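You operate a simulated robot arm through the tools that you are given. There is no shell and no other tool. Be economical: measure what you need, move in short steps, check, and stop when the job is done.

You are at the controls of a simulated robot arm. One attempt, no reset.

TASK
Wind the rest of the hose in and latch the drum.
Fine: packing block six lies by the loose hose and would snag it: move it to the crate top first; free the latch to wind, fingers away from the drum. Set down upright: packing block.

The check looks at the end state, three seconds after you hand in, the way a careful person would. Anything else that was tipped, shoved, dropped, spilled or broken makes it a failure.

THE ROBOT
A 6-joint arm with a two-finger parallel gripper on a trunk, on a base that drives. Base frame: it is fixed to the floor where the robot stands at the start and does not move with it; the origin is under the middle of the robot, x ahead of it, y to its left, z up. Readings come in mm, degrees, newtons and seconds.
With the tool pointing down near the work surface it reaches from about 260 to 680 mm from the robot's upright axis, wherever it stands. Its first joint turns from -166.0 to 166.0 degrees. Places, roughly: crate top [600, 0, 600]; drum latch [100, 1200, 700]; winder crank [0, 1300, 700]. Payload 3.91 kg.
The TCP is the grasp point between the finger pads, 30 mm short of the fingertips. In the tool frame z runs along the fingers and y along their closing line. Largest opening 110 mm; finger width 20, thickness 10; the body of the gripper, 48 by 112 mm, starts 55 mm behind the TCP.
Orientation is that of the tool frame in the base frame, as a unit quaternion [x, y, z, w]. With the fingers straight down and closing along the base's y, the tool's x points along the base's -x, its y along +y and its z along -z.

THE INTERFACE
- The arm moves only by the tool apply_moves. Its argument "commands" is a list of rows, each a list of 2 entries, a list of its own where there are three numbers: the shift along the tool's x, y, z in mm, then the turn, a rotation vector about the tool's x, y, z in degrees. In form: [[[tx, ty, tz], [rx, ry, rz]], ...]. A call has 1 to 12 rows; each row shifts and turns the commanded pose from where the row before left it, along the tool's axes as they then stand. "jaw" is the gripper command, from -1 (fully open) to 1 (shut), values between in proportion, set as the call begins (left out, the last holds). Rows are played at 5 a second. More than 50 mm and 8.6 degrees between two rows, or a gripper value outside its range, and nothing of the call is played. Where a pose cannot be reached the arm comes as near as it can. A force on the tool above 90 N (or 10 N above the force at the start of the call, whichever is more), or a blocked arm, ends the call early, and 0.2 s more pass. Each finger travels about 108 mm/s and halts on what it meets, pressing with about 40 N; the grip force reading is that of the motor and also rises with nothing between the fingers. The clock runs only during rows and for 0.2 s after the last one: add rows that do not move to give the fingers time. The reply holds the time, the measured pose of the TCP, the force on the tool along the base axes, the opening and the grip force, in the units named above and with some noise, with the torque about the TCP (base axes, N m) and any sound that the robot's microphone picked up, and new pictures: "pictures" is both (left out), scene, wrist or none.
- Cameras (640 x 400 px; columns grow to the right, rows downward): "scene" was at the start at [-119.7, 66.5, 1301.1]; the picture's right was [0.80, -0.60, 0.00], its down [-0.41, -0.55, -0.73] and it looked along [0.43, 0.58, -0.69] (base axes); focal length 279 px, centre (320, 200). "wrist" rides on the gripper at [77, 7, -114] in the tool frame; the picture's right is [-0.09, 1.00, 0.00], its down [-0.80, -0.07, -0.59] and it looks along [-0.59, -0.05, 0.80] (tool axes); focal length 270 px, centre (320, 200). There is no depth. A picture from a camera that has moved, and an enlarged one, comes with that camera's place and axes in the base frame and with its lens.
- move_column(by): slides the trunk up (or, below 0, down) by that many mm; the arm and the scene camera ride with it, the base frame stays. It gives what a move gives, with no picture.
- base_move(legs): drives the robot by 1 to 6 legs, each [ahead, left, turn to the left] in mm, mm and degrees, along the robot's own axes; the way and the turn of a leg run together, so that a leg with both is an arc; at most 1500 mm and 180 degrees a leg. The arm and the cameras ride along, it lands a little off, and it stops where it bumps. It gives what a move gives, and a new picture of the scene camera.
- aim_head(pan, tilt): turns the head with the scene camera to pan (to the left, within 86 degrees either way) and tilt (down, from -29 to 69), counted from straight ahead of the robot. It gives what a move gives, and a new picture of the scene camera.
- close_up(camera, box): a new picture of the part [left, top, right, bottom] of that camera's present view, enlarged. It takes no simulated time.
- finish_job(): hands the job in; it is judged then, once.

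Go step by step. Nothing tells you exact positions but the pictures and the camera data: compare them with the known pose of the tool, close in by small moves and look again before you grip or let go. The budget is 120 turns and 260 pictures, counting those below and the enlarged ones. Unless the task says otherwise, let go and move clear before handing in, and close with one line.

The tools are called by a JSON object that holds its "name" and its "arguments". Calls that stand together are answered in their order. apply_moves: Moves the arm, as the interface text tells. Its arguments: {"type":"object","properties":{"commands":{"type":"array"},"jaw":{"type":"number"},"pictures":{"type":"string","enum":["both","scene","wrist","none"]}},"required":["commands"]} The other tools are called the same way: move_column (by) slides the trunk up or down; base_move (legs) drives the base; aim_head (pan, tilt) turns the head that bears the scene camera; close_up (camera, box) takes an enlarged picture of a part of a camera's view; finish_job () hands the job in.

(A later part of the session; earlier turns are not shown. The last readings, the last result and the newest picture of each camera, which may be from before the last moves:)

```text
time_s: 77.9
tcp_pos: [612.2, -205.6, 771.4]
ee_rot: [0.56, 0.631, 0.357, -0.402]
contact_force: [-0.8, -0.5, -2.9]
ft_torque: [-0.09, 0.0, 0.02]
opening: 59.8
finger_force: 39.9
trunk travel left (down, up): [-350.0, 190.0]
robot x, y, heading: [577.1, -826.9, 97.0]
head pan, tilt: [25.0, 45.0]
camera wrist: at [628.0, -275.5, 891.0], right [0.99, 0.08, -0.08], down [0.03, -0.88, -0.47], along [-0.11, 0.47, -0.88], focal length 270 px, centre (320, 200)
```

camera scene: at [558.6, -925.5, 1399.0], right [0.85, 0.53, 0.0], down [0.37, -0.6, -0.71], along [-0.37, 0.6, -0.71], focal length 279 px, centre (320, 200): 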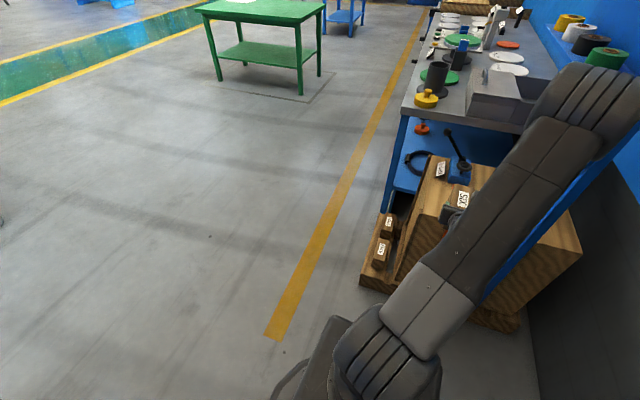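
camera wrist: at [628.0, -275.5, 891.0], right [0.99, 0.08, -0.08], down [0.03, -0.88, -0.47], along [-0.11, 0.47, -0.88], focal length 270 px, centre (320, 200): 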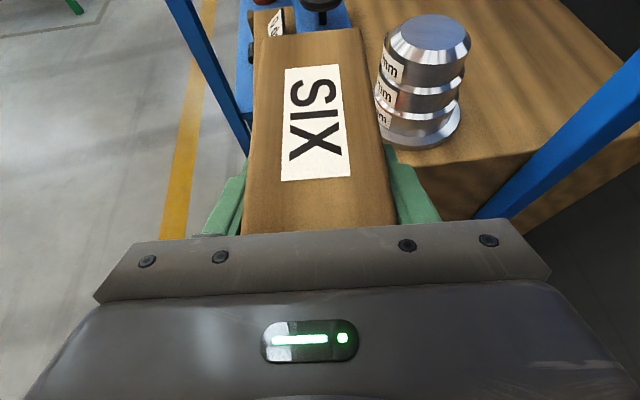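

{"name": "base_move", "arguments": {"legs": [[170, 10, 1.3]]}}

{"name": "apply_moves", "arguments": {"commands": [[[0, 0, 0], [0, 0, 0]]], "pictures": "wrist"}}

{"name": "close_up", "arguments": {"camera": "scene", "box": [380, 90, 600, 250]}}

```text
time_s: 79.4
tcp_pos: [565.8, -39.1, 771.6]
ee_rot: [0.552, 0.639, 0.35, -0.406]
contact_force: [-0.4, -0.5, -3.0]
ft_torque: [-0.05, 0.03, 0.01]
opening: 59.9
finger_force: 40.1
trunk travel left (down, up): [-350.0, 190.0]
robot x, y, heading: [553.6, -659.3, 98.3]
head pan, tilt: [25.0, 45.0]
camera scene: at [528.9, -759.0, 1399.0], right [0.84, 0.55, 0.0], down [0.39, -0.59, -0.71], along [-0.39, 0.59, -0.71], focal length 279 px, centre (320, 200)
```

scene: 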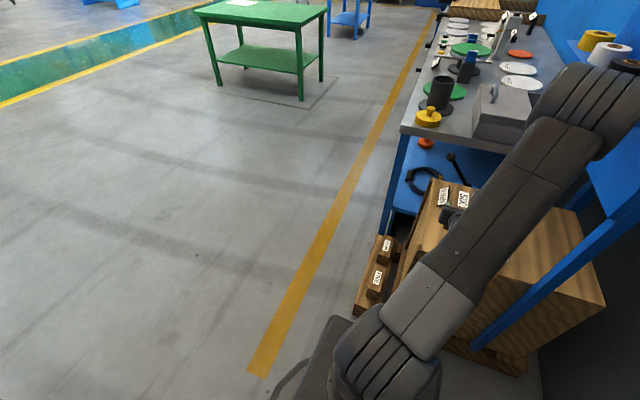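

```text
time_s: 79.8
tcp_pos: [566.7, -39.2, 772.0]
ee_rot: [0.553, 0.638, 0.351, -0.406]
contact_force: [0.3, -0.6, -3.2]
ft_torque: [-0.09, -0.01, -0.02]
opening: 59.9
finger_force: 39.8
trunk travel left (down, up): [-350.0, 190.0]
robot x, y, heading: [548.6, -662.3, 98.2]
head pan, tilt: [25.0, 45.0]
camera wrist: at [582.4, -107.6, 890.8], right [0.99, 0.11, -0.08], down [0.06, -0.88, -0.47], along [-0.12, 0.46, -0.88], focal length 270 px, centre (320, 200)
```

wrist: 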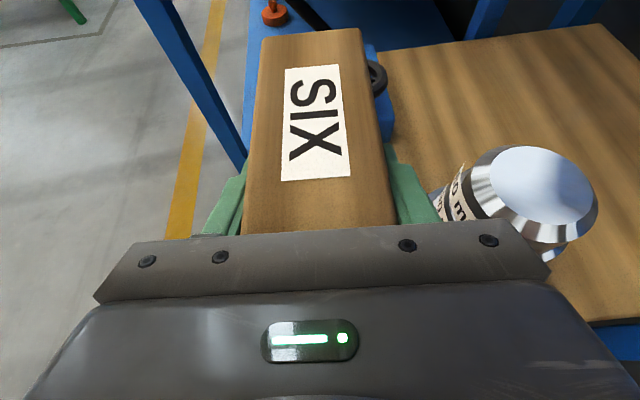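

```text
2.50 times, centred on (490, 170) of scene
camera zoom: at [528.9, -759.2, 1399.0], right [0.84, 0.55, 0.0], down [0.39, -0.59, -0.71], along [-0.39, 0.59, -0.71], focal length 698 px, centre (-105, 275)
```

zoom: 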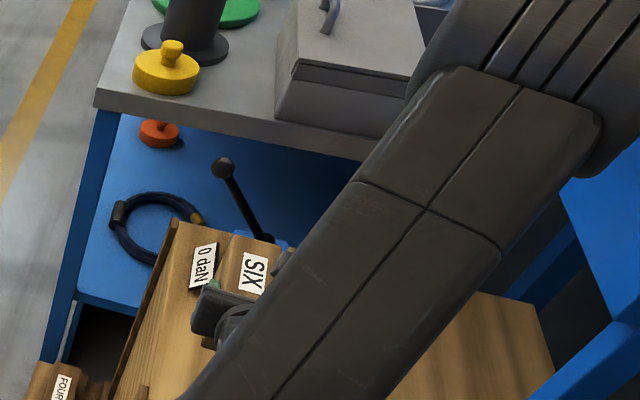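

Better triangulation puts the crate top at about z 625 with the crate turned about 11°. The free strip's centre is near (540, 0), so I'll correct yaw and position and lower partway.

{"name": "apply_moves", "arguments": {"commands": [[[0, 0, 0], [2.54, 0, -1.18]], [[7.3, -19, 15.8], [0, 0, 0]], [[-22.6, 0, 10.5], [0, 0, 0]], [[-22.6, 0, 10.5], [0, 0, 0]], [[0, 0, 0], [0, 0, 0]]], "pictures": "both"}}

{"name": "close_up", "arguments": {"camera": "scene", "box": [390, 150, 530, 250]}}

```text
time_s: 81.0
tcp_pos: [545.6, -26.6, 722.6]
ee_rot: [0.536, 0.651, 0.341, -0.416]
contact_force: [0.7, -0.1, -4.1]
ft_torque: [-0.06, -0.02, 0.01]
opening: 59.8
finger_force: 40.4
trunk travel left (down, up): [-350.0, 190.0]
robot x, y, heading: [548.0, -660.3, 98.2]
head pan, tilt: [25.0, 45.0]
camera scene: at [529.0, -758.9, 1399.0], right [0.84, 0.55, 0.0], down [0.39, -0.59, -0.71], along [-0.39, 0.59, -0.71], focal length 279 px, centre (320, 200)
camera wrist: at [563.0, -94.2, 841.9], right [0.98, 0.15, -0.08], down [0.1, -0.88, -0.47], along [-0.14, 0.46, -0.88], focal length 270 px, centre (320, 200)
```

scene: 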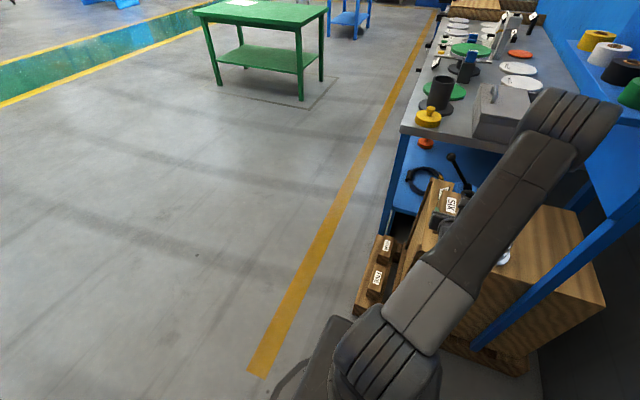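
wrist: 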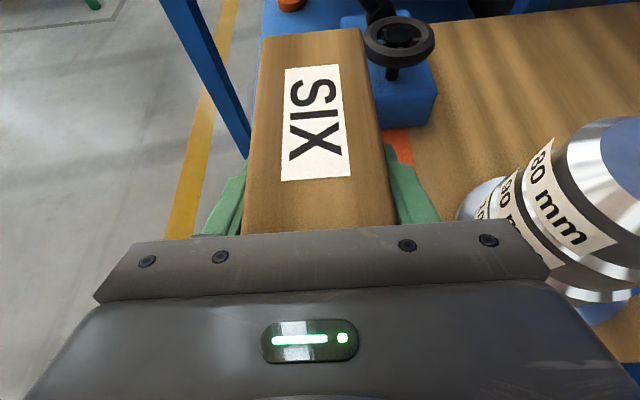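

```text
4.00 times, centred on (460, 200) of scene
camera zoom: at [529.0, -758.9, 1399.0], right [0.84, 0.55, 0.0], down [0.39, -0.59, -0.71], along [-0.39, 0.59, -0.71], focal length 1117 px, centre (-240, 200)
```

zoom: 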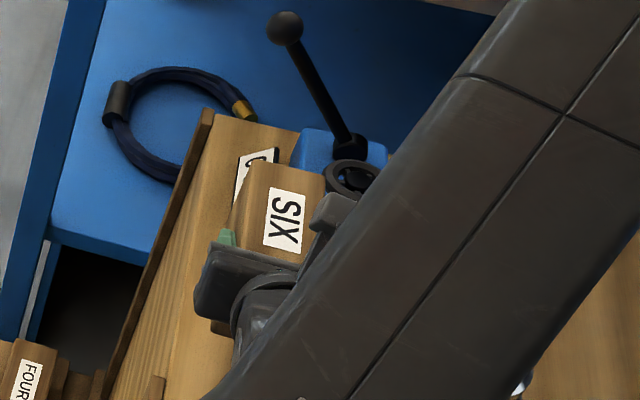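

{"name": "apply_moves", "arguments": {"commands": [[[-10.9, 0, 5], [0, 0, 0]], [[-9.1, 0, 4.2], [0, 0, 0]], [[0, 0, 0], [0, 0, 0]]], "pictures": "none"}}

{"name": "apply_moves", "arguments": {"commands": [[[-3.6, 0, 1.7], [0, 0, 0]], [[0, 0, 0], [0, 0, 0]]], "pictures": "none"}}

{"name": "apply_moves", "arguments": {"commands": [[[-3.6, 0, 1.7], [0, 0, 0]], [[0, 0, 0], [0, 0, 0]]], "pictures": "both"}}

```text
time_s: 81.8
tcp_pos: [543.7, -25.2, 698.8]
ee_rot: [0.536, 0.651, 0.342, -0.415]
contact_force: [0.1, 0.2, -4.0]
ft_torque: [-0.05, 0.0, -0.01]
opening: 59.7
finger_force: 40.0
trunk travel left (down, up): [-350.0, 190.0]
robot x, y, heading: [546.3, -660.4, 98.2]
head pan, tilt: [25.0, 45.0]
```

```text
time_s: 82.4
tcp_pos: [543.8, -26.1, 695.1]
ee_rot: [0.537, 0.651, 0.341, -0.414]
contact_force: [0.4, -0.1, -4.1]
ft_torque: [-0.05, -0.04, 0.0]
opening: 59.7
finger_force: 39.7
trunk travel left (down, up): [-350.0, 190.0]
robot x, y, heading: [548.7, -655.9, 97.8]
head pan, tilt: [25.0, 45.0]
```

```text
time_s: 83.0
tcp_pos: [543.4, -26.5, 691.0]
ee_rot: [0.537, 0.65, 0.342, -0.415]
contact_force: [-0.4, 0.7, -3.6]
ft_torque: [-0.08, -0.01, 0.0]
opening: 59.7
finger_force: 40.4
trunk travel left (down, up): [-350.0, 190.0]
robot x, y, heading: [544.6, -655.5, 98.2]
head pan, tilt: [25.0, 45.0]
camera scene: at [528.9, -759.0, 1399.0], right [0.84, 0.55, 0.0], down [0.39, -0.59, -0.71], along [-0.39, 0.59, -0.71], focal length 279 px, centre (320, 200)
camera wrist: at [563.6, -93.4, 811.4], right [0.98, 0.15, -0.08], down [0.1, -0.88, -0.47], along [-0.14, 0.46, -0.88], focal length 270 px, centre (320, 200)
```

scene: 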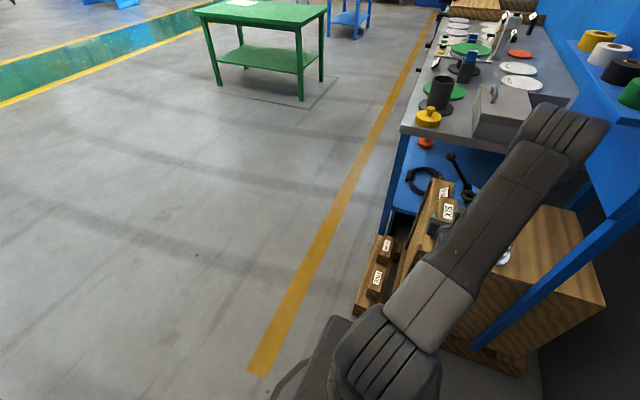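
wrist: 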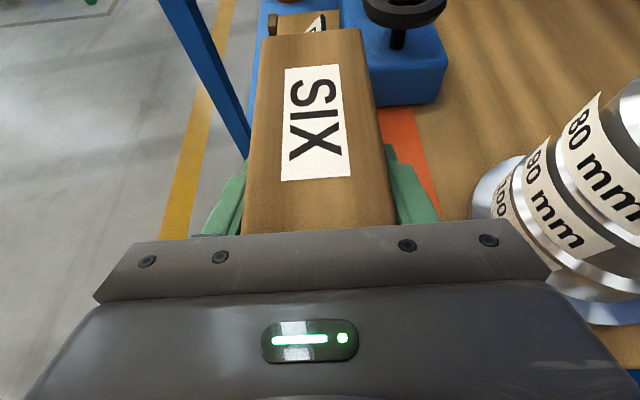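

{"name": "apply_moves", "arguments": {"commands": [[[-2.7, 0, 1.3], [0, 0, 0]], [[-2.7, 0, 1.3], [0, 0, 0]], [[0, 0, 0], [0, 0, 0]]], "pictures": "none"}}

{"name": "apply_moves", "arguments": {"commands": [[[-3.6, 0, 1.7], [0, 0, 0]], [[0, 0, 0], [0, 0, 0]]], "pictures": "none"}}

{"name": "close_up", "arguments": {"camera": "scene", "box": [390, 160, 530, 260]}}

```text
time_s: 83.8
tcp_pos: [544.9, -26.3, 685.9]
ee_rot: [0.537, 0.651, 0.342, -0.414]
contact_force: [-0.7, 0.5, -3.8]
ft_torque: [-0.02, 0.0, 0.01]
opening: 59.8
finger_force: 40.1
trunk travel left (down, up): [-350.0, 190.0]
robot x, y, heading: [544.9, -661.8, 98.2]
head pan, tilt: [25.0, 45.0]
```

```text
time_s: 84.4
tcp_pos: [546.0, -26.6, 681.8]
ee_rot: [0.537, 0.651, 0.341, -0.414]
contact_force: [0.6, -0.2, -4.0]
ft_torque: [-0.05, -0.01, -0.05]
opening: 59.7
finger_force: 40.4
trunk travel left (down, up): [-350.0, 190.0]
robot x, y, heading: [546.2, -658.5, 98.0]
head pan, tilt: [25.0, 45.0]
```

```text
4.00 times, centred on (460, 210) of scene
camera zoom: at [528.9, -759.0, 1399.0], right [0.84, 0.55, 0.0], down [0.39, -0.59, -0.71], along [-0.39, 0.59, -0.71], focal length 1117 px, centre (-240, 160)
```

zoom: 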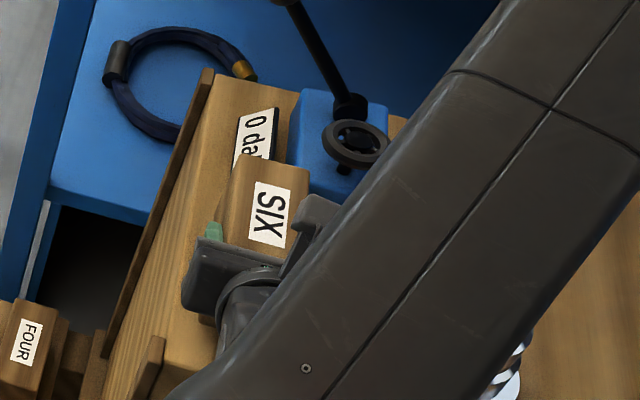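

{"name": "apply_moves", "arguments": {"commands": [[[-3.6, 0, 1.7], [0, 0, 0]], [[-3.6, 0, 1.7], [0, 0, 0]], [[0, 0, 0], [0, 0, 0]]], "pictures": "none"}}

{"name": "apply_moves", "arguments": {"commands": [[[-3.6, 0, 1.7], [0, 0, 0]], [[0, 0, 0], [0, 0, 0]]], "pictures": "none"}}

{"name": "apply_moves", "arguments": {"commands": [[[-3.6, 0, 1.7], [0, 0, 0]], [[0, 0, 0], [0, 0, 0]]], "pictures": "wrist"}}

```text
time_s: 85.2
tcp_pos: [544.8, -26.8, 674.6]
ee_rot: [0.536, 0.651, 0.341, -0.415]
contact_force: [-0.4, -0.2, -0.3]
ft_torque: [0.24, 0.0, 0.07]
opening: 60.0
finger_force: 40.1
trunk travel left (down, up): [-350.0, 190.0]
robot x, y, heading: [550.0, -658.6, 98.1]
head pan, tilt: [25.0, 45.0]
```

```text
time_s: 85.8
tcp_pos: [544.1, -26.3, 673.3]
ee_rot: [0.536, 0.649, 0.345, -0.416]
contact_force: [2.5, -0.7, 30.7]
ft_torque: [-0.75, 0.03, 0.13]
opening: 59.9
finger_force: 39.7
trunk travel left (down, up): [-350.0, 190.0]
robot x, y, heading: [548.4, -658.8, 98.4]
head pan, tilt: [25.0, 45.0]
```

```text
time_s: 86.4
tcp_pos: [545.0, -26.8, 670.6]
ee_rot: [0.534, 0.65, 0.344, -0.417]
contact_force: [2.0, -0.4, 44.6]
ft_torque: [-0.59, 0.04, 0.0]
opening: 59.9
finger_force: 40.6
trunk travel left (down, up): [-350.0, 190.0]
robot x, y, heading: [543.9, -658.5, 98.1]
head pan, tilt: [25.0, 45.0]
camera wrist: at [564.2, -94.9, 788.8], right [0.98, 0.15, -0.08], down [0.1, -0.87, -0.48], along [-0.14, 0.47, -0.87], focal length 270 px, centre (320, 200)
```

wrist: 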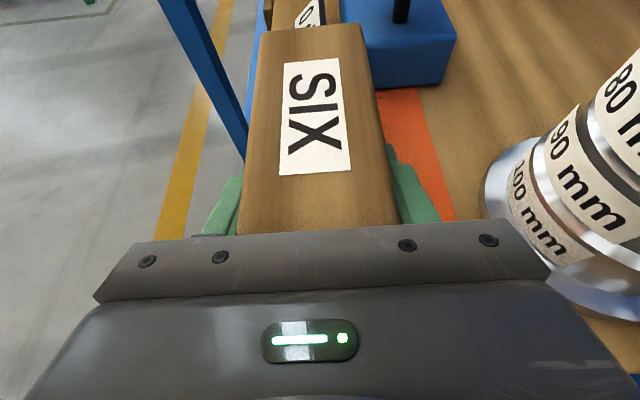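

Contact at z≈674: the block is resting on the crate top. I'll relieve the pressure, open, and check.

{"name": "apply_moves", "arguments": {"commands": [[[5, 0, -2.3], [0, 0, 0]], [[0, 0, 0], [0, 0, 0]]], "pictures": "none"}}

{"name": "apply_moves", "arguments": {"commands": [[[0, 0, 0], [0, 0, 0]], [[0, 0, 0], [0, 0, 0]], [[0, 0, 0], [0, 0, 0]]], "jaw": -0.5, "pictures": "wrist"}}

```text
time_s: 87.0
tcp_pos: [544.1, -26.4, 669.2]
ee_rot: [0.538, 0.652, 0.34, -0.413]
contact_force: [3.5, 3.3, 5.0]
ft_torque: [0.95, -0.29, -0.3]
opening: 59.8
finger_force: 39.3
trunk travel left (down, up): [-350.0, 190.0]
robot x, y, heading: [549.1, -660.5, 98.1]
head pan, tilt: [25.0, 45.0]
```

```text
time_s: 87.8
tcp_pos: [543.8, -26.8, 671.6]
ee_rot: [0.537, 0.651, 0.341, -0.414]
contact_force: [0.1, -0.7, -0.1]
ft_torque: [0.01, 0.01, -0.04]
opening: 82.5
finger_force: 0.1
trunk travel left (down, up): [-350.0, 190.0]
robot x, y, heading: [547.4, -660.8, 98.2]
head pan, tilt: [25.0, 45.0]
camera wrist: at [563.4, -93.4, 790.4], right [0.98, 0.15, -0.08], down [0.1, -0.88, -0.47], along [-0.14, 0.46, -0.88], focal length 270 px, centre (320, 200)
```

wrist: 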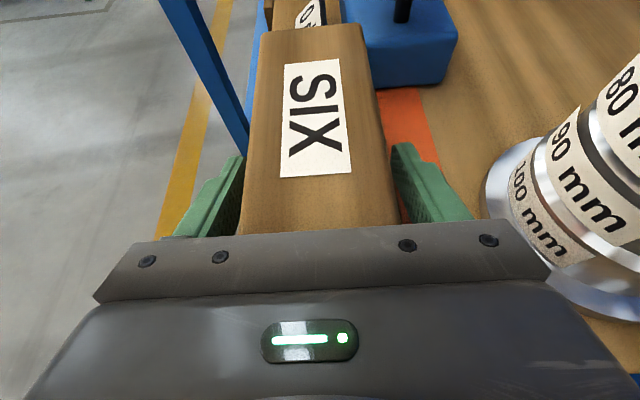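

{"name": "apply_moves", "arguments": {"commands": [[[-8.4, 0, -18], [0, 0, 0]], [[-16.8, 0, -36], [0, 0, 0]], [[-12, 0, -45], [0, 0, 0]], [[-8, 0, -46], [0, 0, 0]], [[-8, 0, -46], [0, 0, 0]]], "pictures": "both"}}

{"name": "close_up", "arguments": {"camera": "scene", "box": [390, 160, 530, 260]}}

```text
time_s: 89.0
tcp_pos: [579.8, -217.6, 703.9]
ee_rot: [0.537, 0.651, 0.342, -0.414]
contact_force: [-0.4, -0.9, 0.3]
ft_torque: [-0.05, 0.02, -0.01]
opening: 82.4
finger_force: 0.0
trunk travel left (down, up): [-350.0, 190.0]
robot x, y, heading: [545.9, -658.6, 98.2]
head pan, tilt: [25.0, 45.0]
camera scene: at [528.9, -759.5, 1399.0], right [0.84, 0.55, 0.0], down [0.39, -0.59, -0.71], along [-0.39, 0.59, -0.71], focal length 279 px, centre (320, 200)
camera wrist: at [599.1, -284.1, 823.1], right [0.98, 0.15, -0.08], down [0.1, -0.87, -0.47], along [-0.14, 0.46, -0.88], focal length 270 px, centre (320, 200)
```

scene: 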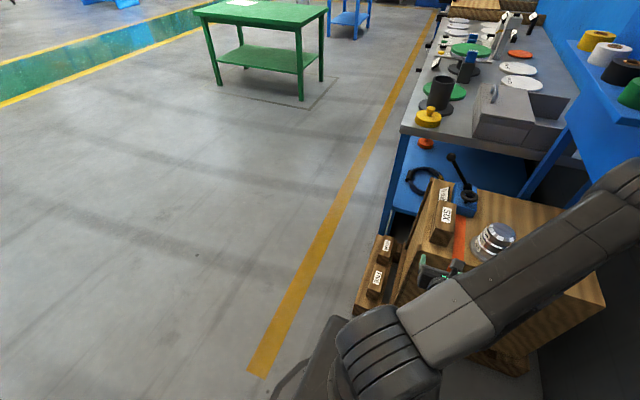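
wrist: 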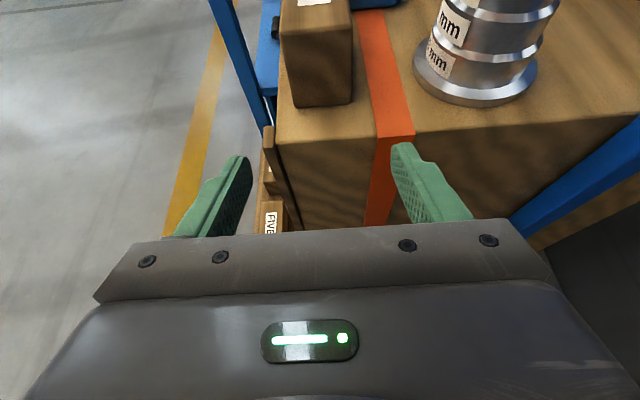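

```text
4.00 times, centred on (460, 210) of scene
camera zoom: at [528.9, -759.5, 1399.0], right [0.84, 0.55, 0.0], down [0.39, -0.59, -0.71], along [-0.39, 0.59, -0.71], focal length 1117 px, centre (-240, 160)
```

zoom: 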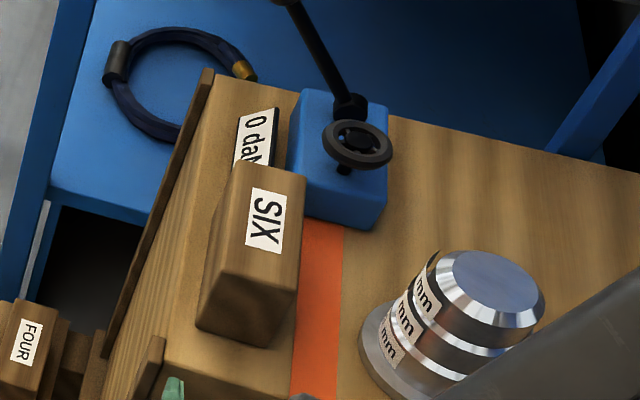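

Block six stands squarely on the crate top, clear of strap and tensioner. I'll back away and drive to the drum.

{"name": "base_move", "arguments": {"legs": [[-320, 0, 0], [0, 1080, 0], [0, 0, -87.4]]}}

{"name": "base_move", "arguments": {"legs": [[130, 1170, 0], [130, 1170, 0]]}}

{"name": "aim_head", "arguments": {"pan": 0, "tilt": 40}}

```text
time_s: 100.0
tcp_pos: [-54.3, -1139.2, 703.5]
ee_rot: [0.837, 0.104, 0.533, -0.067]
contact_force: [-0.1, -0.1, 0.3]
ft_torque: [0.03, 0.0, 0.01]
opening: 82.6
finger_force: 0.1
trunk travel left (down, up): [-350.0, 190.0]
robot x, y, heading: [-499.3, -1132.6, 11.7]
head pan, tilt: [25.0, 45.0]
camera scene: at [-599.3, -1117.1, 1399.0], right [0.59, -0.81, 0.0], down [-0.57, -0.42, -0.71], along [0.57, 0.42, -0.71], focal length 279 px, centre (320, 200)
```

scene: 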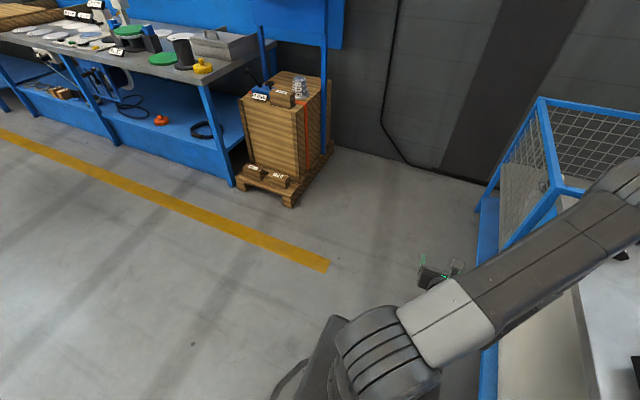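

```text
time_s: 111.8
tcp_pos: [-282.9, 1252.6, 702.7]
ee_rot: [0.836, 0.113, 0.532, -0.073]
contact_force: [-0.4, 0.1, 0.4]
ft_torque: [0.01, 0.01, 0.01]
opening: 82.3
finger_force: 0.0
trunk travel left (down, up): [-350.0, 190.0]
robot x, y, heading: [-727.8, 1252.7, 12.6]
head pan, tilt: [25.0, 45.0]
camera scene: at [-827.1, 1262.3, 1399.0], right [0.61, -0.79, 0.0], down [-0.56, -0.43, -0.71], along [0.56, 0.43, -0.71], focal length 279 px, centre (320, 200)
```

scene: 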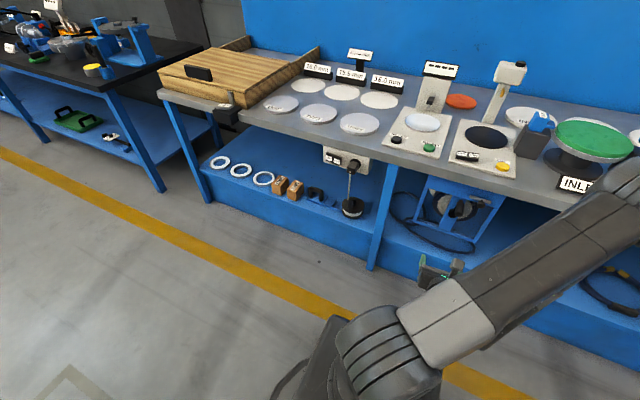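

```text
time_s: 112.7
tcp_pos: [-282.8, 1251.8, 703.7]
ee_rot: [0.836, 0.113, 0.532, -0.072]
contact_force: [0.4, 0.2, -0.9]
ft_torque: [0.01, 0.0, -0.03]
opening: 82.4
finger_force: 0.1
trunk travel left (down, up): [-350.0, 190.0]
robot x, y, heading: [-727.8, 1249.8, 12.6]
head pan, tilt: [0.0, 40.0]
camera scene: at [-808.6, 1231.3, 1406.2], right [0.22, -0.98, 0.0], down [-0.63, -0.14, -0.77], along [0.75, 0.17, -0.64], focal length 279 px, centre (320, 200)
```

scene: 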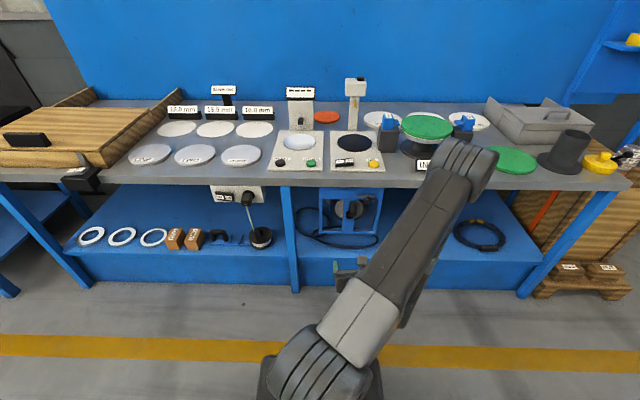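

{"name": "move_column", "arguments": {"by": -300}}

{"name": "aim_head", "arguments": {"pan": 0, "tilt": 25}}

{"name": "close_up", "arguments": {"camera": "scene", "box": [280, 170, 400, 245]}}

{"name": "apply_moves", "arguments": {"commands": [[[0, 0, 0], [0, 0, 0]]], "pictures": "wrist"}}

```text
time_s: 115.7
tcp_pos: [-282.8, 1252.1, 404.2]
ee_rot: [0.836, 0.113, 0.532, -0.072]
contact_force: [-0.5, 0.3, -0.3]
ft_torque: [-0.01, 0.02, -0.01]
opening: 82.6
finger_force: 0.0
trunk travel left (down, up): [-50.0, 490.0]
robot x, y, heading: [-728.5, 1248.7, 12.7]
head pan, tilt: [0.0, 40.0]
```

```text
time_s: 116.4
tcp_pos: [-283.1, 1251.4, 404.3]
ee_rot: [0.835, 0.113, 0.533, -0.072]
contact_force: [-0.6, 0.6, 0.0]
ft_torque: [0.0, 0.0, -0.01]
opening: 82.2
finger_force: 0.1
trunk travel left (down, up): [-50.0, 490.0]
robot x, y, heading: [-726.6, 1248.8, 12.4]
head pan, tilt: [0.0, 25.0]
camera scene: at [-801.7, 1232.8, 1129.5], right [0.22, -0.98, 0.0], down [-0.41, -0.09, -0.91], along [0.88, 0.2, -0.42], focal length 279 px, centre (320, 200)
```

scene: 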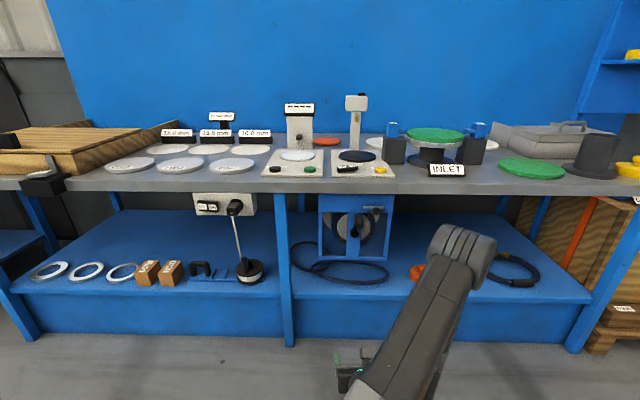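

```text
5.33 times, centred on (340, 208) of scene
camera zoom: at [-801.7, 1232.8, 1129.5], right [0.22, -0.98, 0.0], down [-0.41, -0.09, -0.91], along [0.88, 0.2, -0.42], focal length 1489 px, centre (213, 160)
```

zoom: 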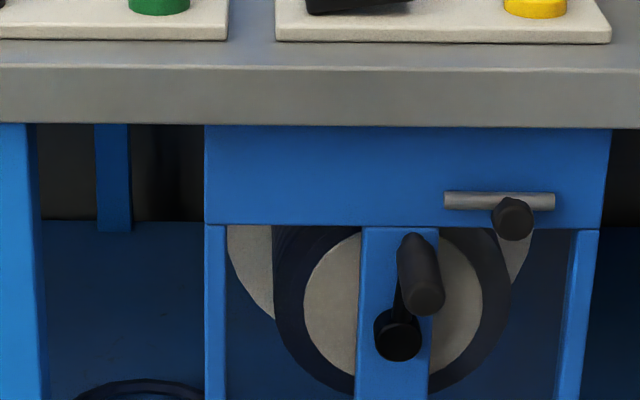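

```text
time_s: 116.8
tcp_pos: [-282.2, 1251.3, 405.2]
ee_rot: [0.835, 0.113, 0.533, -0.072]
contact_force: [-0.2, 0.1, 0.3]
ft_torque: [0.04, -0.01, -0.02]
opening: 82.5
finger_force: 0.0
trunk travel left (down, up): [-50.0, 490.0]
robot x, y, heading: [-723.6, 1246.8, 12.6]
head pan, tilt: [0.0, 25.0]
camera wrist: at [-350.1, 1227.2, 522.8], right [0.23, -0.97, -0.08], down [-0.86, -0.16, -0.47], along [0.45, 0.18, -0.88], focal length 270 px, centre (320, 200)
```

wrist: 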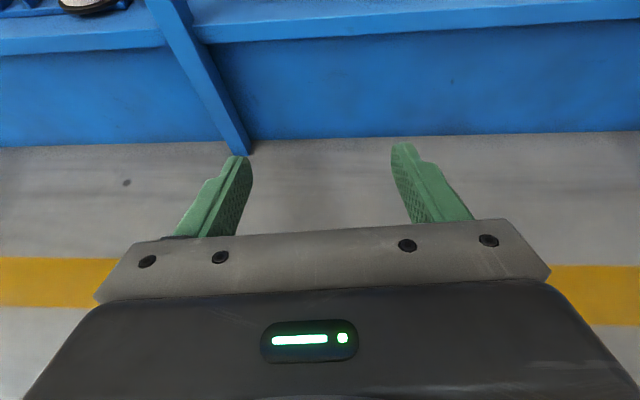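

I've located the parts: latch knob about (43, 1232, 705), crank hub about (42, 1300, 612), handle tip about (-3, 1279, 669) with radius about 65 mm. I'll raise the trunk, level the hand, and get close for a wrist look at the latch.

{"name": "move_column", "arguments": {"by": 300}}

{"name": "apply_moves", "arguments": {"commands": [[[0, 0, 0], [0, 8.4, 0]], [[0, 0, 0], [0, 8.4, 0]], [[0, 0, 0], [0, 8.2, 0]], [[0, 0, 40], [0, 0, 0]], [[0, 0, 40], [0, 0, 0]], [[0, 0, 40], [0, 0, 0]], [[0, 0, 0], [0, 0, 0]]], "pictures": "both"}}

```text
time_s: 119.8
tcp_pos: [-282.6, 1251.4, 703.4]
ee_rot: [0.836, 0.113, 0.533, -0.073]
contact_force: [0.2, 0.1, 0.4]
ft_torque: [-0.02, -0.03, 0.01]
opening: 82.4
finger_force: 0.0
trunk travel left (down, up): [-350.0, 190.0]
robot x, y, heading: [-729.8, 1247.0, 12.7]
head pan, tilt: [0.0, 25.0]
```

```text
time_s: 121.4
tcp_pos: [-167.3, 1283.7, 703.0]
ee_rot: [0.7, 0.096, 0.701, -0.095]
contact_force: [0.4, -0.3, 0.5]
ft_torque: [0.01, 0.0, -0.02]
opening: 82.4
finger_force: 0.0
trunk travel left (down, up): [-350.0, 190.0]
robot x, y, heading: [-726.0, 1252.7, 12.4]
head pan, tilt: [0.0, 25.0]
camera scene: at [-801.5, 1233.0, 1429.6], right [0.22, -0.98, 0.0], down [-0.41, -0.09, -0.91], along [0.88, 0.2, -0.42], focal length 279 px, centre (320, 200)
camera wrist: at [-276.6, 1247.2, 780.3], right [0.26, -0.96, -0.09], down [-0.59, -0.09, -0.8], along [0.76, 0.26, -0.59], focal length 270 px, centre (320, 200)
```

scene: 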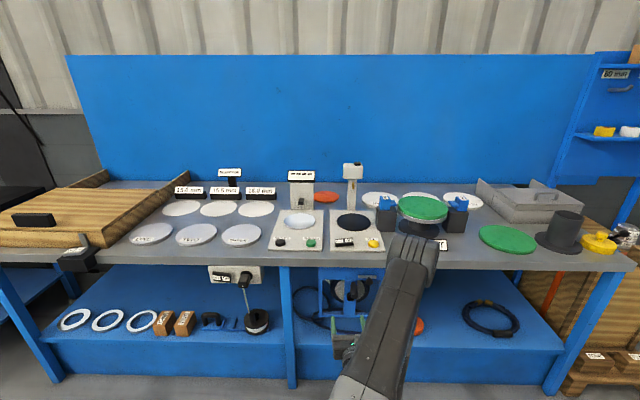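
wrist: 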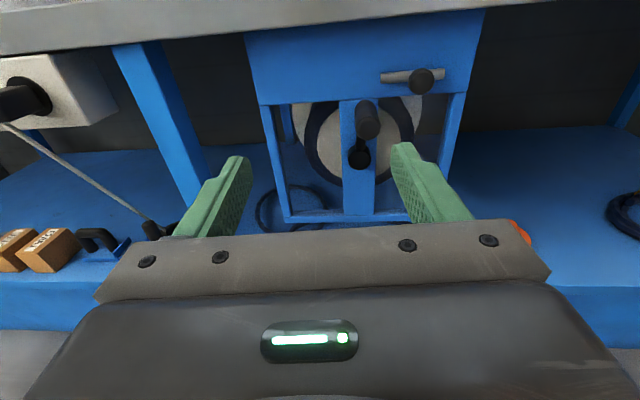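

{"name": "close_up", "arguments": {"camera": "wrist", "box": [240, 20, 490, 220]}}

{"name": "close_up", "arguments": {"camera": "wrist", "box": [330, 50, 480, 140]}}

```text
2.00 times, centred on (365, 120) of wrist
camera zoom: at [-276.6, 1247.2, 780.3], right [0.26, -0.96, -0.09], down [-0.59, -0.09, -0.8], along [0.76, 0.26, -0.59], focal length 541 px, centre (230, 360)
```

zoom: 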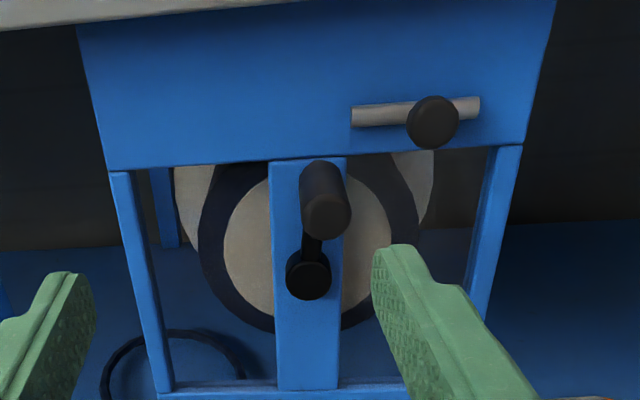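

```text
4.27 times, centred on (405, 95) of wrist
camera zoom: at [-276.6, 1247.2, 780.3], right [0.26, -0.96, -0.09], down [-0.59, -0.09, -0.8], along [0.76, 0.26, -0.59], focal length 1153 px, centre (-43, 648)
```

zoom: 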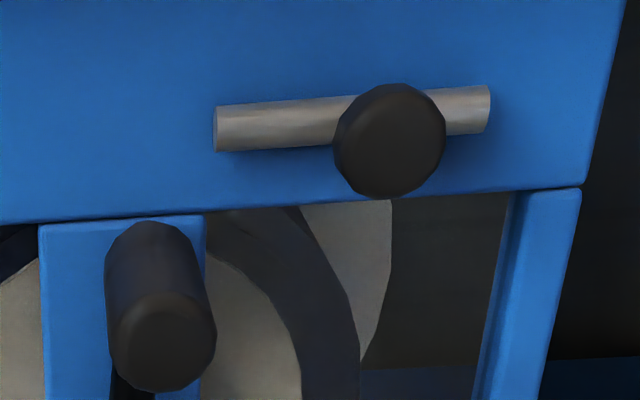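

The latch is a horizontal rod with a knob, about 37 mm across. I'll square the hand to the bench, shift right to the knob, and advance with a ~58 mm opening.

{"name": "apply_moves", "arguments": {"commands": [[[0, 0, 0], [-4.5, 0, 0]], [[0, 46, 0], [0, 0, 0]], [[0, 45, 0], [0, 0, 0]], [[0, 0, 45], [0, 0, 0]], [[0, 0, 45], [0, 0, 0]], [[0, 0, 20], [0, 0, 0]], [[0, 0, 0], [0, 0, 0]]], "jaw": -0.05, "pictures": "both"}}

```text
time_s: 123.0
tcp_pos: [-41.0, 1215.3, 703.0]
ee_rot: [0.704, 0.067, 0.704, -0.067]
contact_force: [-0.3, -0.5, 0.0]
ft_torque: [0.04, 0.02, 0.01]
opening: 57.7
finger_force: 0.0
trunk travel left (down, up): [-350.0, 190.0]
robot x, y, heading: [-726.4, 1246.7, 12.7]
head pan, tilt: [0.0, 25.0]
camera scene: at [-801.6, 1232.8, 1429.6], right [0.22, -0.98, 0.0], down [-0.41, -0.09, -0.91], along [0.88, 0.2, -0.42], focal length 279 px, centre (320, 200)
camera wrist: at [-154.4, 1187.0, 780.2], right [0.19, -0.98, -0.09], down [-0.6, -0.04, -0.8], along [0.78, 0.2, -0.59], focal length 270 px, centre (320, 200)
```

scene: 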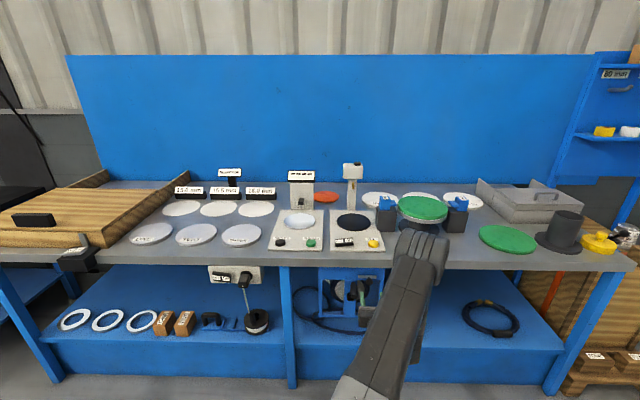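
wrist: 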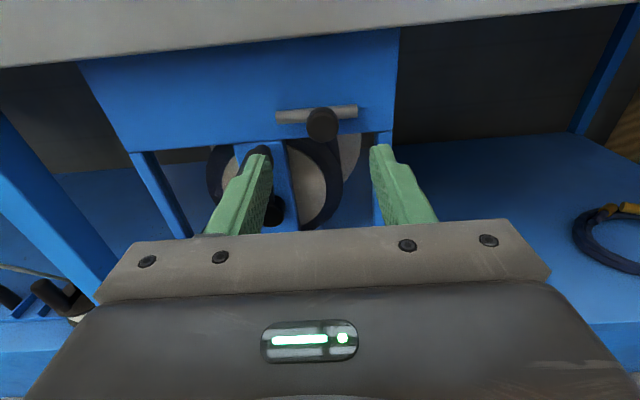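

{"name": "close_up", "arguments": {"camera": "wrist", "box": [200, 80, 420, 230]}}

{"name": "close_up", "arguments": {"camera": "scene", "box": [310, 250, 400, 330]}}

```text
2.67 times, centred on (310, 155) of wrist
camera zoom: at [-154.4, 1187.0, 780.2], right [0.19, -0.98, -0.09], down [-0.6, -0.04, -0.8], along [0.78, 0.2, -0.59], focal length 721 px, centre (347, 320)
```

zoom: 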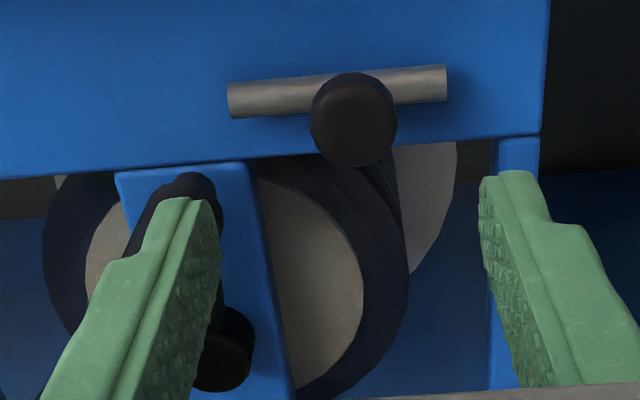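

```text
5.00 times, centred on (355, 290) of scene
camera zoom: at [-801.6, 1232.8, 1429.6], right [0.22, -0.98, 0.0], down [-0.41, -0.09, -0.91], along [0.88, 0.2, -0.42], focal length 1396 px, centre (145, -250)
```

zoom: 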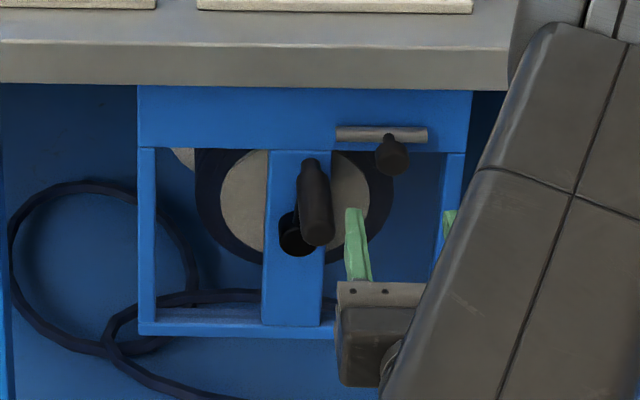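

{"name": "apply_moves", "arguments": {"commands": [[[3, 0, 0], [0, 0, 0]], [[0, 0, 30], [0, 0, 0]], [[0, 0, 25], [0, 0, 0]], [[0, 0, 10], [0, 0, 0]], [[0, 0, 0], [0, 0, 0]]], "jaw": 0.164, "pictures": "wrist"}}

{"name": "close_up", "arguments": {"camera": "wrist", "box": [200, 100, 420, 250]}}

{"name": "close_up", "arguments": {"camera": "scene", "box": [310, 250, 400, 330]}}

```text
time_s: 124.2
tcp_pos: [20.1, 1227.3, 706.5]
ee_rot: [0.704, 0.067, 0.703, -0.068]
contact_force: [0.5, 0.2, -0.1]
ft_torque: [-0.02, -0.02, 0.0]
opening: 46.0
finger_force: 0.0
trunk travel left (down, up): [-350.0, 190.0]
robot x, y, heading: [-722.5, 1248.8, 12.8]
head pan, tilt: [0.0, 25.0]
camera wrist: at [-91.1, 1199.9, 783.9], right [0.19, -0.98, -0.09], down [-0.6, -0.04, -0.8], along [0.78, 0.2, -0.59], focal length 270 px, centre (320, 200)
```

wrist: 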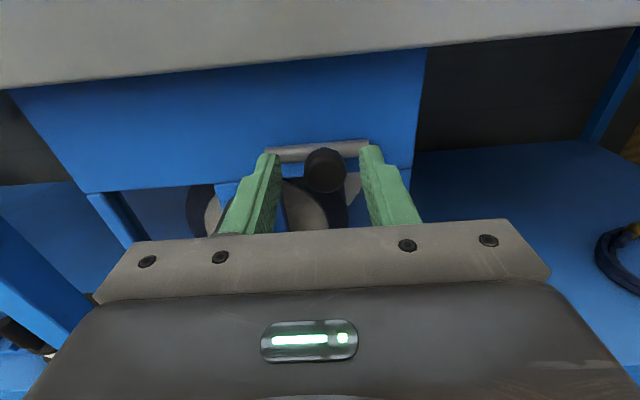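

```text
2.67 times, centred on (310, 175) of wrist
camera zoom: at [-91.1, 1199.9, 783.9], right [0.19, -0.98, -0.09], down [-0.6, -0.04, -0.8], along [0.78, 0.2, -0.59], focal length 721 px, centre (347, 267)
```

zoom: 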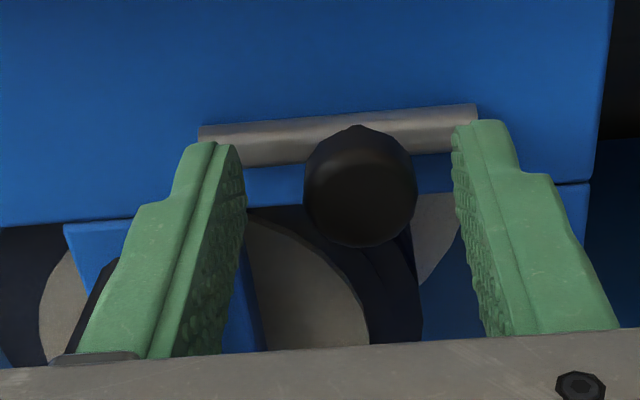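

```text
5.00 times, centred on (355, 290) of scene
camera zoom: at [-801.6, 1232.8, 1429.6], right [0.22, -0.98, 0.0], down [-0.41, -0.09, -0.91], along [0.88, 0.2, -0.42], focal length 1396 px, centre (145, -250)
```

zoom: 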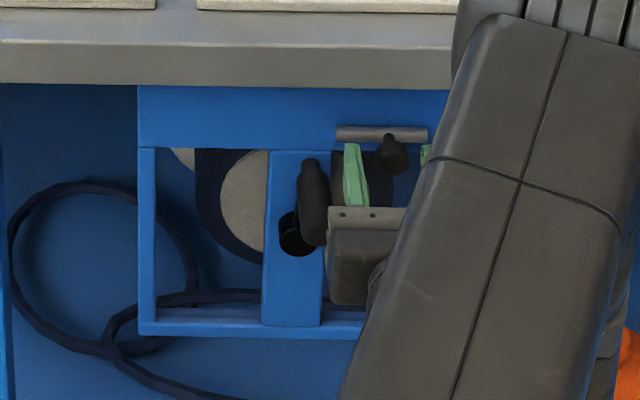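

{"name": "apply_moves", "arguments": {"commands": [[[0, 0, 6], [0, 0, 0]], [[0, 0, 0], [0, 0, 0]]], "pictures": "none"}}

{"name": "apply_moves", "arguments": {"commands": [[[0, 0, 0], [0, 0, 0]], [[0, 0, 0], [0, 0, 0]], [[0, 0, 0], [0, 0, 0]]], "jaw": 1, "pictures": "wrist"}}

{"name": "close_up", "arguments": {"camera": "wrist", "box": [200, 100, 420, 250]}}

```text
time_s: 124.8
tcp_pos: [27.1, 1227.8, 706.7]
ee_rot: [0.704, 0.067, 0.704, -0.067]
contact_force: [-0.2, -0.3, -0.1]
ft_torque: [0.02, -0.01, -0.02]
opening: 45.8
finger_force: 0.1
trunk travel left (down, up): [-350.0, 190.0]
robot x, y, heading: [-726.1, 1250.3, 12.6]
head pan, tilt: [0.0, 25.0]
```

```text
time_s: 125.6
tcp_pos: [27.5, 1224.8, 706.2]
ee_rot: [0.704, 0.065, 0.704, -0.067]
contact_force: [3.3, -11.2, -0.8]
ft_torque: [-0.11, 0.04, 0.2]
opening: 24.8
finger_force: 44.4
trunk travel left (down, up): [-350.0, 190.0]
robot x, y, heading: [-728.7, 1249.9, 12.6]
head pan, tilt: [0.0, 25.0]
camera wrist: at [-84.5, 1199.4, 783.8], right [0.19, -0.98, -0.09], down [-0.6, -0.04, -0.8], along [0.78, 0.2, -0.59], focal length 270 px, centre (320, 200)
```

wrist: 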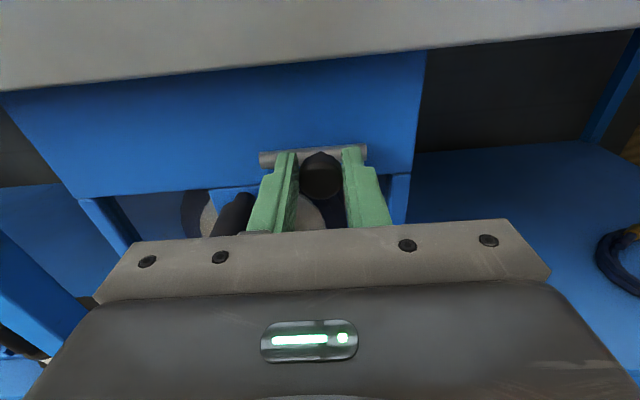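

```text
2.67 times, centred on (310, 175) of wrist
camera zoom: at [-84.5, 1199.4, 783.8], right [0.19, -0.98, -0.09], down [-0.6, -0.04, -0.8], along [0.78, 0.2, -0.59], focal length 721 px, centre (347, 267)
```

zoom: 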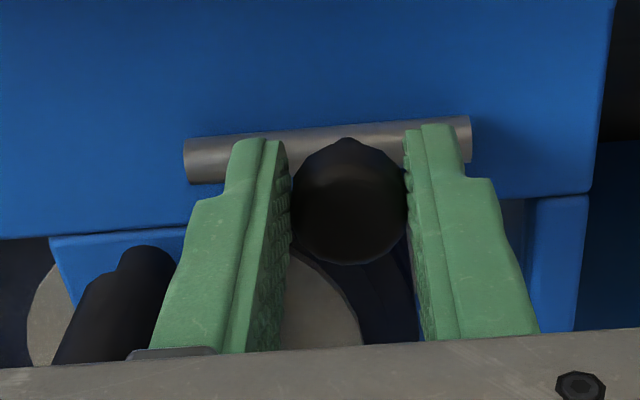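

Knob is gripped at 25 mm. I'll test sliding it to the left a little.

{"name": "apply_moves", "arguments": {"commands": [[[0, -5, 0], [0, 0, 0]], [[0, -5, 0], [0, 0, 0]], [[0, 0, 0], [0, 0, 0]]], "pictures": "none"}}

{"name": "apply_moves", "arguments": {"commands": [[[0, 5, 0], [0, 0, 0]], [[0, 5, 0], [0, 0, 0]], [[0, 5, 0], [0, 0, 0]], [[0, 5, 0], [0, 0, 0]], [[0, 0, 0], [0, 0, 0]]], "pictures": "wrist"}}

```text
time_s: 126.4
tcp_pos: [27.3, 1227.7, 705.5]
ee_rot: [0.704, 0.06, 0.704, -0.063]
contact_force: [21.8, -49.9, -4.1]
ft_torque: [-0.52, 0.63, -0.41]
opening: 25.1
finger_force: 44.9
trunk travel left (down, up): [-350.0, 190.0]
robot x, y, heading: [-726.7, 1247.3, 12.5]
head pan, tilt: [0.0, 25.0]
```

```text
time_s: 127.6
tcp_pos: [27.8, 1220.7, 706.3]
ee_rot: [0.705, 0.068, 0.703, -0.069]
contact_force: [-12.8, -1.5, 0.1]
ft_torque: [-0.05, 0.43, 0.56]
opening: 25.0
finger_force: 44.5
trunk travel left (down, up): [-350.0, 190.0]
robot x, y, heading: [-725.0, 1251.0, 12.6]
head pan, tilt: [0.0, 25.0]
camera wrist: at [-83.0, 1193.3, 784.1], right [0.19, -0.98, -0.09], down [-0.6, -0.04, -0.8], along [0.78, 0.21, -0.59], focal length 270 px, centre (320, 200)
```

wrist: 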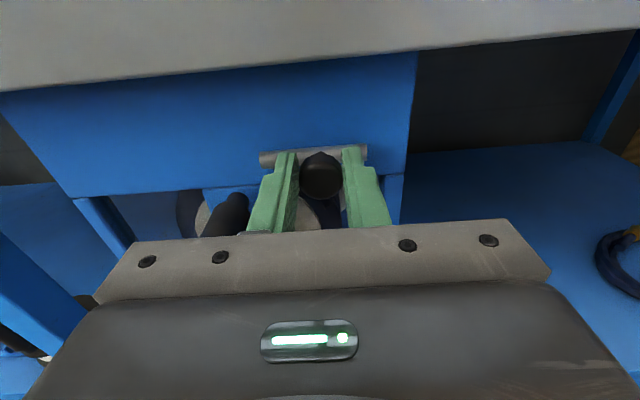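

Left is blocked, right slides. I'll continue sliding right until it stops.

{"name": "apply_moves", "arguments": {"commands": [[[0, 5, 0], [0, 0, 0]], [[0, 5, 0], [0, 0, 0]], [[0, 5, 0], [0, 0, 0]], [[0, 0, 0], [0, 0, 0]]], "pictures": "none"}}

{"name": "apply_moves", "arguments": {"commands": [[[0, 5, 0], [0, 0, 0]], [[0, 5, 0], [0, 0, 0]], [[0, 5, 0], [0, 0, 0]], [[0, 0, 0], [0, 0, 0]]], "pictures": "wrist"}}

```text
time_s: 128.6
tcp_pos: [32.6, 1203.1, 706.4]
ee_rot: [0.704, 0.067, 0.703, -0.067]
contact_force: [-12.0, -1.6, -2.8]
ft_torque: [-0.15, 0.63, 0.52]
opening: 25.0
finger_force: 45.1
trunk travel left (down, up): [-350.0, 190.0]
robot x, y, heading: [-726.0, 1249.8, 12.7]
head pan, tilt: [0.0, 25.0]
```

```text
time_s: 129.6
tcp_pos: [34.5, 1196.5, 705.7]
ee_rot: [0.705, 0.071, 0.703, -0.069]
contact_force: [-32.5, 30.7, -8.0]
ft_torque: [0.27, -0.06, 0.54]
opening: 25.2
finger_force: 45.2
trunk travel left (down, up): [-350.0, 190.0]
robot x, y, heading: [-726.0, 1250.1, 12.5]
head pan, tilt: [0.0, 25.0]
camera wrist: at [-77.5, 1167.2, 784.4], right [0.2, -0.98, -0.09], down [-0.6, -0.05, -0.8], along [0.78, 0.21, -0.59], focal length 270 px, centre (320, 200)
```

wrist: 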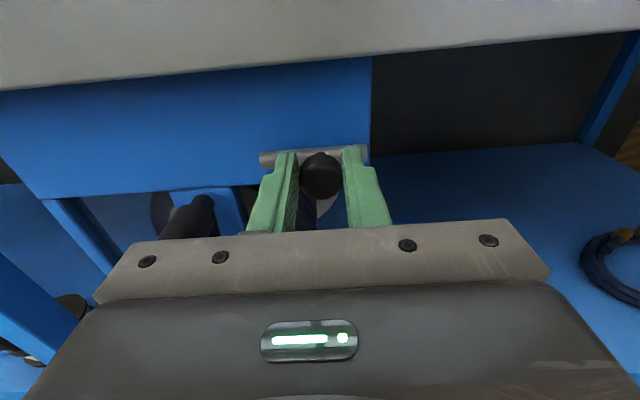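

The bolt hit its right end stop after ~30 mm of travel. I'll release and back out, then check it stays.

{"name": "apply_moves", "arguments": {"commands": [[[0, -5, 0], [0, 0, 0]], [[0, 0, 0], [0, 0, 0]]], "pictures": "none"}}

{"name": "apply_moves", "arguments": {"commands": [[[0, 0, 0], [0, 0, 0]], [[0, 0, 0], [0, 0, 0]], [[0, 0, -20], [0, 0, 0]], [[0, 0, -40], [0, 0, 0]], [[0, 0, -40], [0, 0, 0]], [[0, 0, 0], [0, 0, 0]]], "jaw": 0.2, "pictures": "both"}}

{"name": "close_up", "arguments": {"camera": "wrist", "box": [140, 60, 440, 240]}}

{"name": "close_up", "arguments": {"camera": "scene", "box": [270, 250, 400, 340]}}

```text
time_s: 130.2
tcp_pos: [34.0, 1195.6, 704.6]
ee_rot: [0.705, 0.069, 0.703, -0.067]
contact_force: [-22.7, 23.4, -12.0]
ft_torque: [0.03, 0.71, 1.11]
opening: 24.9
finger_force: 44.9
trunk travel left (down, up): [-350.0, 190.0]
robot x, y, heading: [-727.3, 1250.0, 12.6]
head pan, tilt: [0.0, 25.0]
```

```text
time_s: 131.6
tcp_pos: [-63.0, 1176.6, 706.2]
ee_rot: [0.704, 0.066, 0.704, -0.067]
contact_force: [0.3, -0.3, -0.4]
ft_torque: [0.01, -0.02, -0.01]
opening: 43.9
finger_force: 0.1
trunk travel left (down, up): [-350.0, 190.0]
robot x, y, heading: [-725.6, 1252.6, 12.6]
head pan, tilt: [0.0, 25.0]
camera scene: at [-801.8, 1232.7, 1429.6], right [0.22, -0.98, 0.0], down [-0.41, -0.09, -0.91], along [0.88, 0.2, -0.42], focal length 279 px, centre (320, 200)
camera wrist: at [-174.8, 1149.0, 784.7], right [0.19, -0.98, -0.09], down [-0.6, -0.04, -0.8], along [0.78, 0.2, -0.59], focal length 270 px, centre (320, 200)
```

scene: 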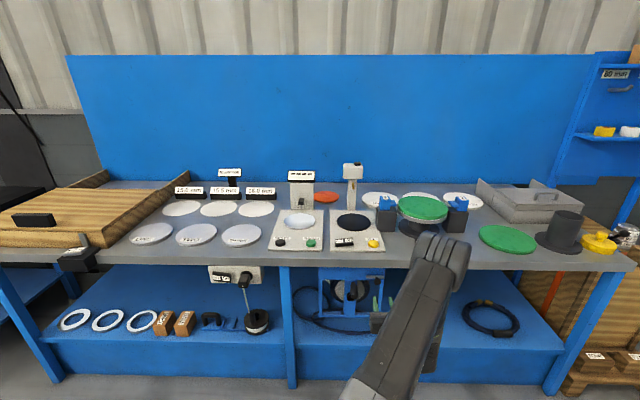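
wrist: 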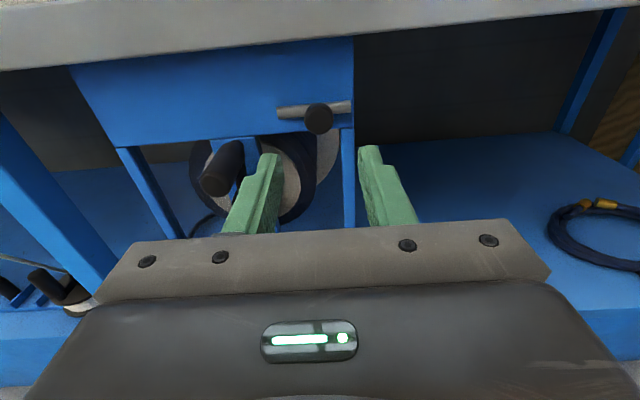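

```text
2.13 times, centred on (290, 150) of wrist
camera zoom: at [-174.8, 1149.0, 784.7], right [0.19, -0.98, -0.09], down [-0.6, -0.04, -0.8], along [0.78, 0.2, -0.59], focal length 577 px, centre (384, 307)
```

zoom: 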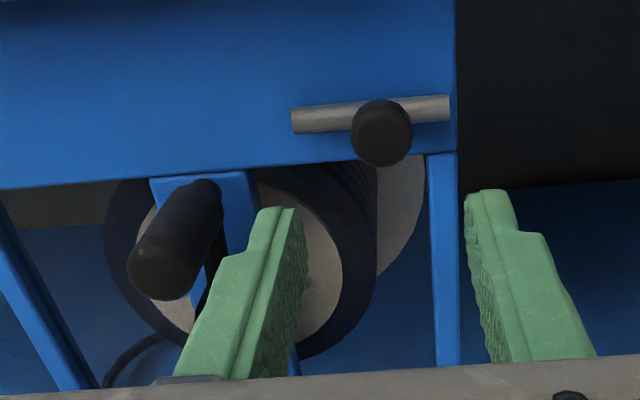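

```text
4.44 times, centred on (335, 295) of scene
camera zoom: at [-801.8, 1232.7, 1429.6], right [0.22, -0.98, 0.0], down [-0.41, -0.09, -0.91], along [0.88, 0.2, -0.42], focal length 1241 px, centre (253, -222)
```

zoom: 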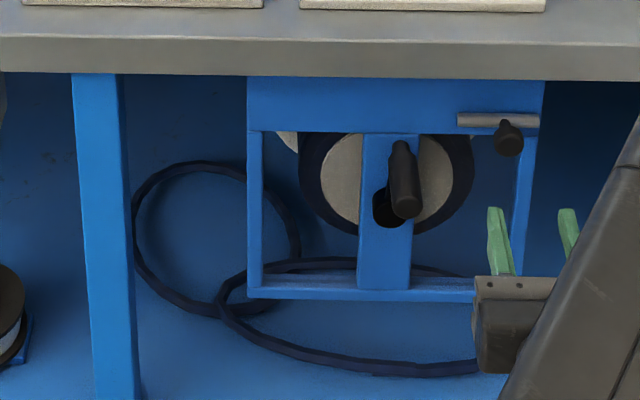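

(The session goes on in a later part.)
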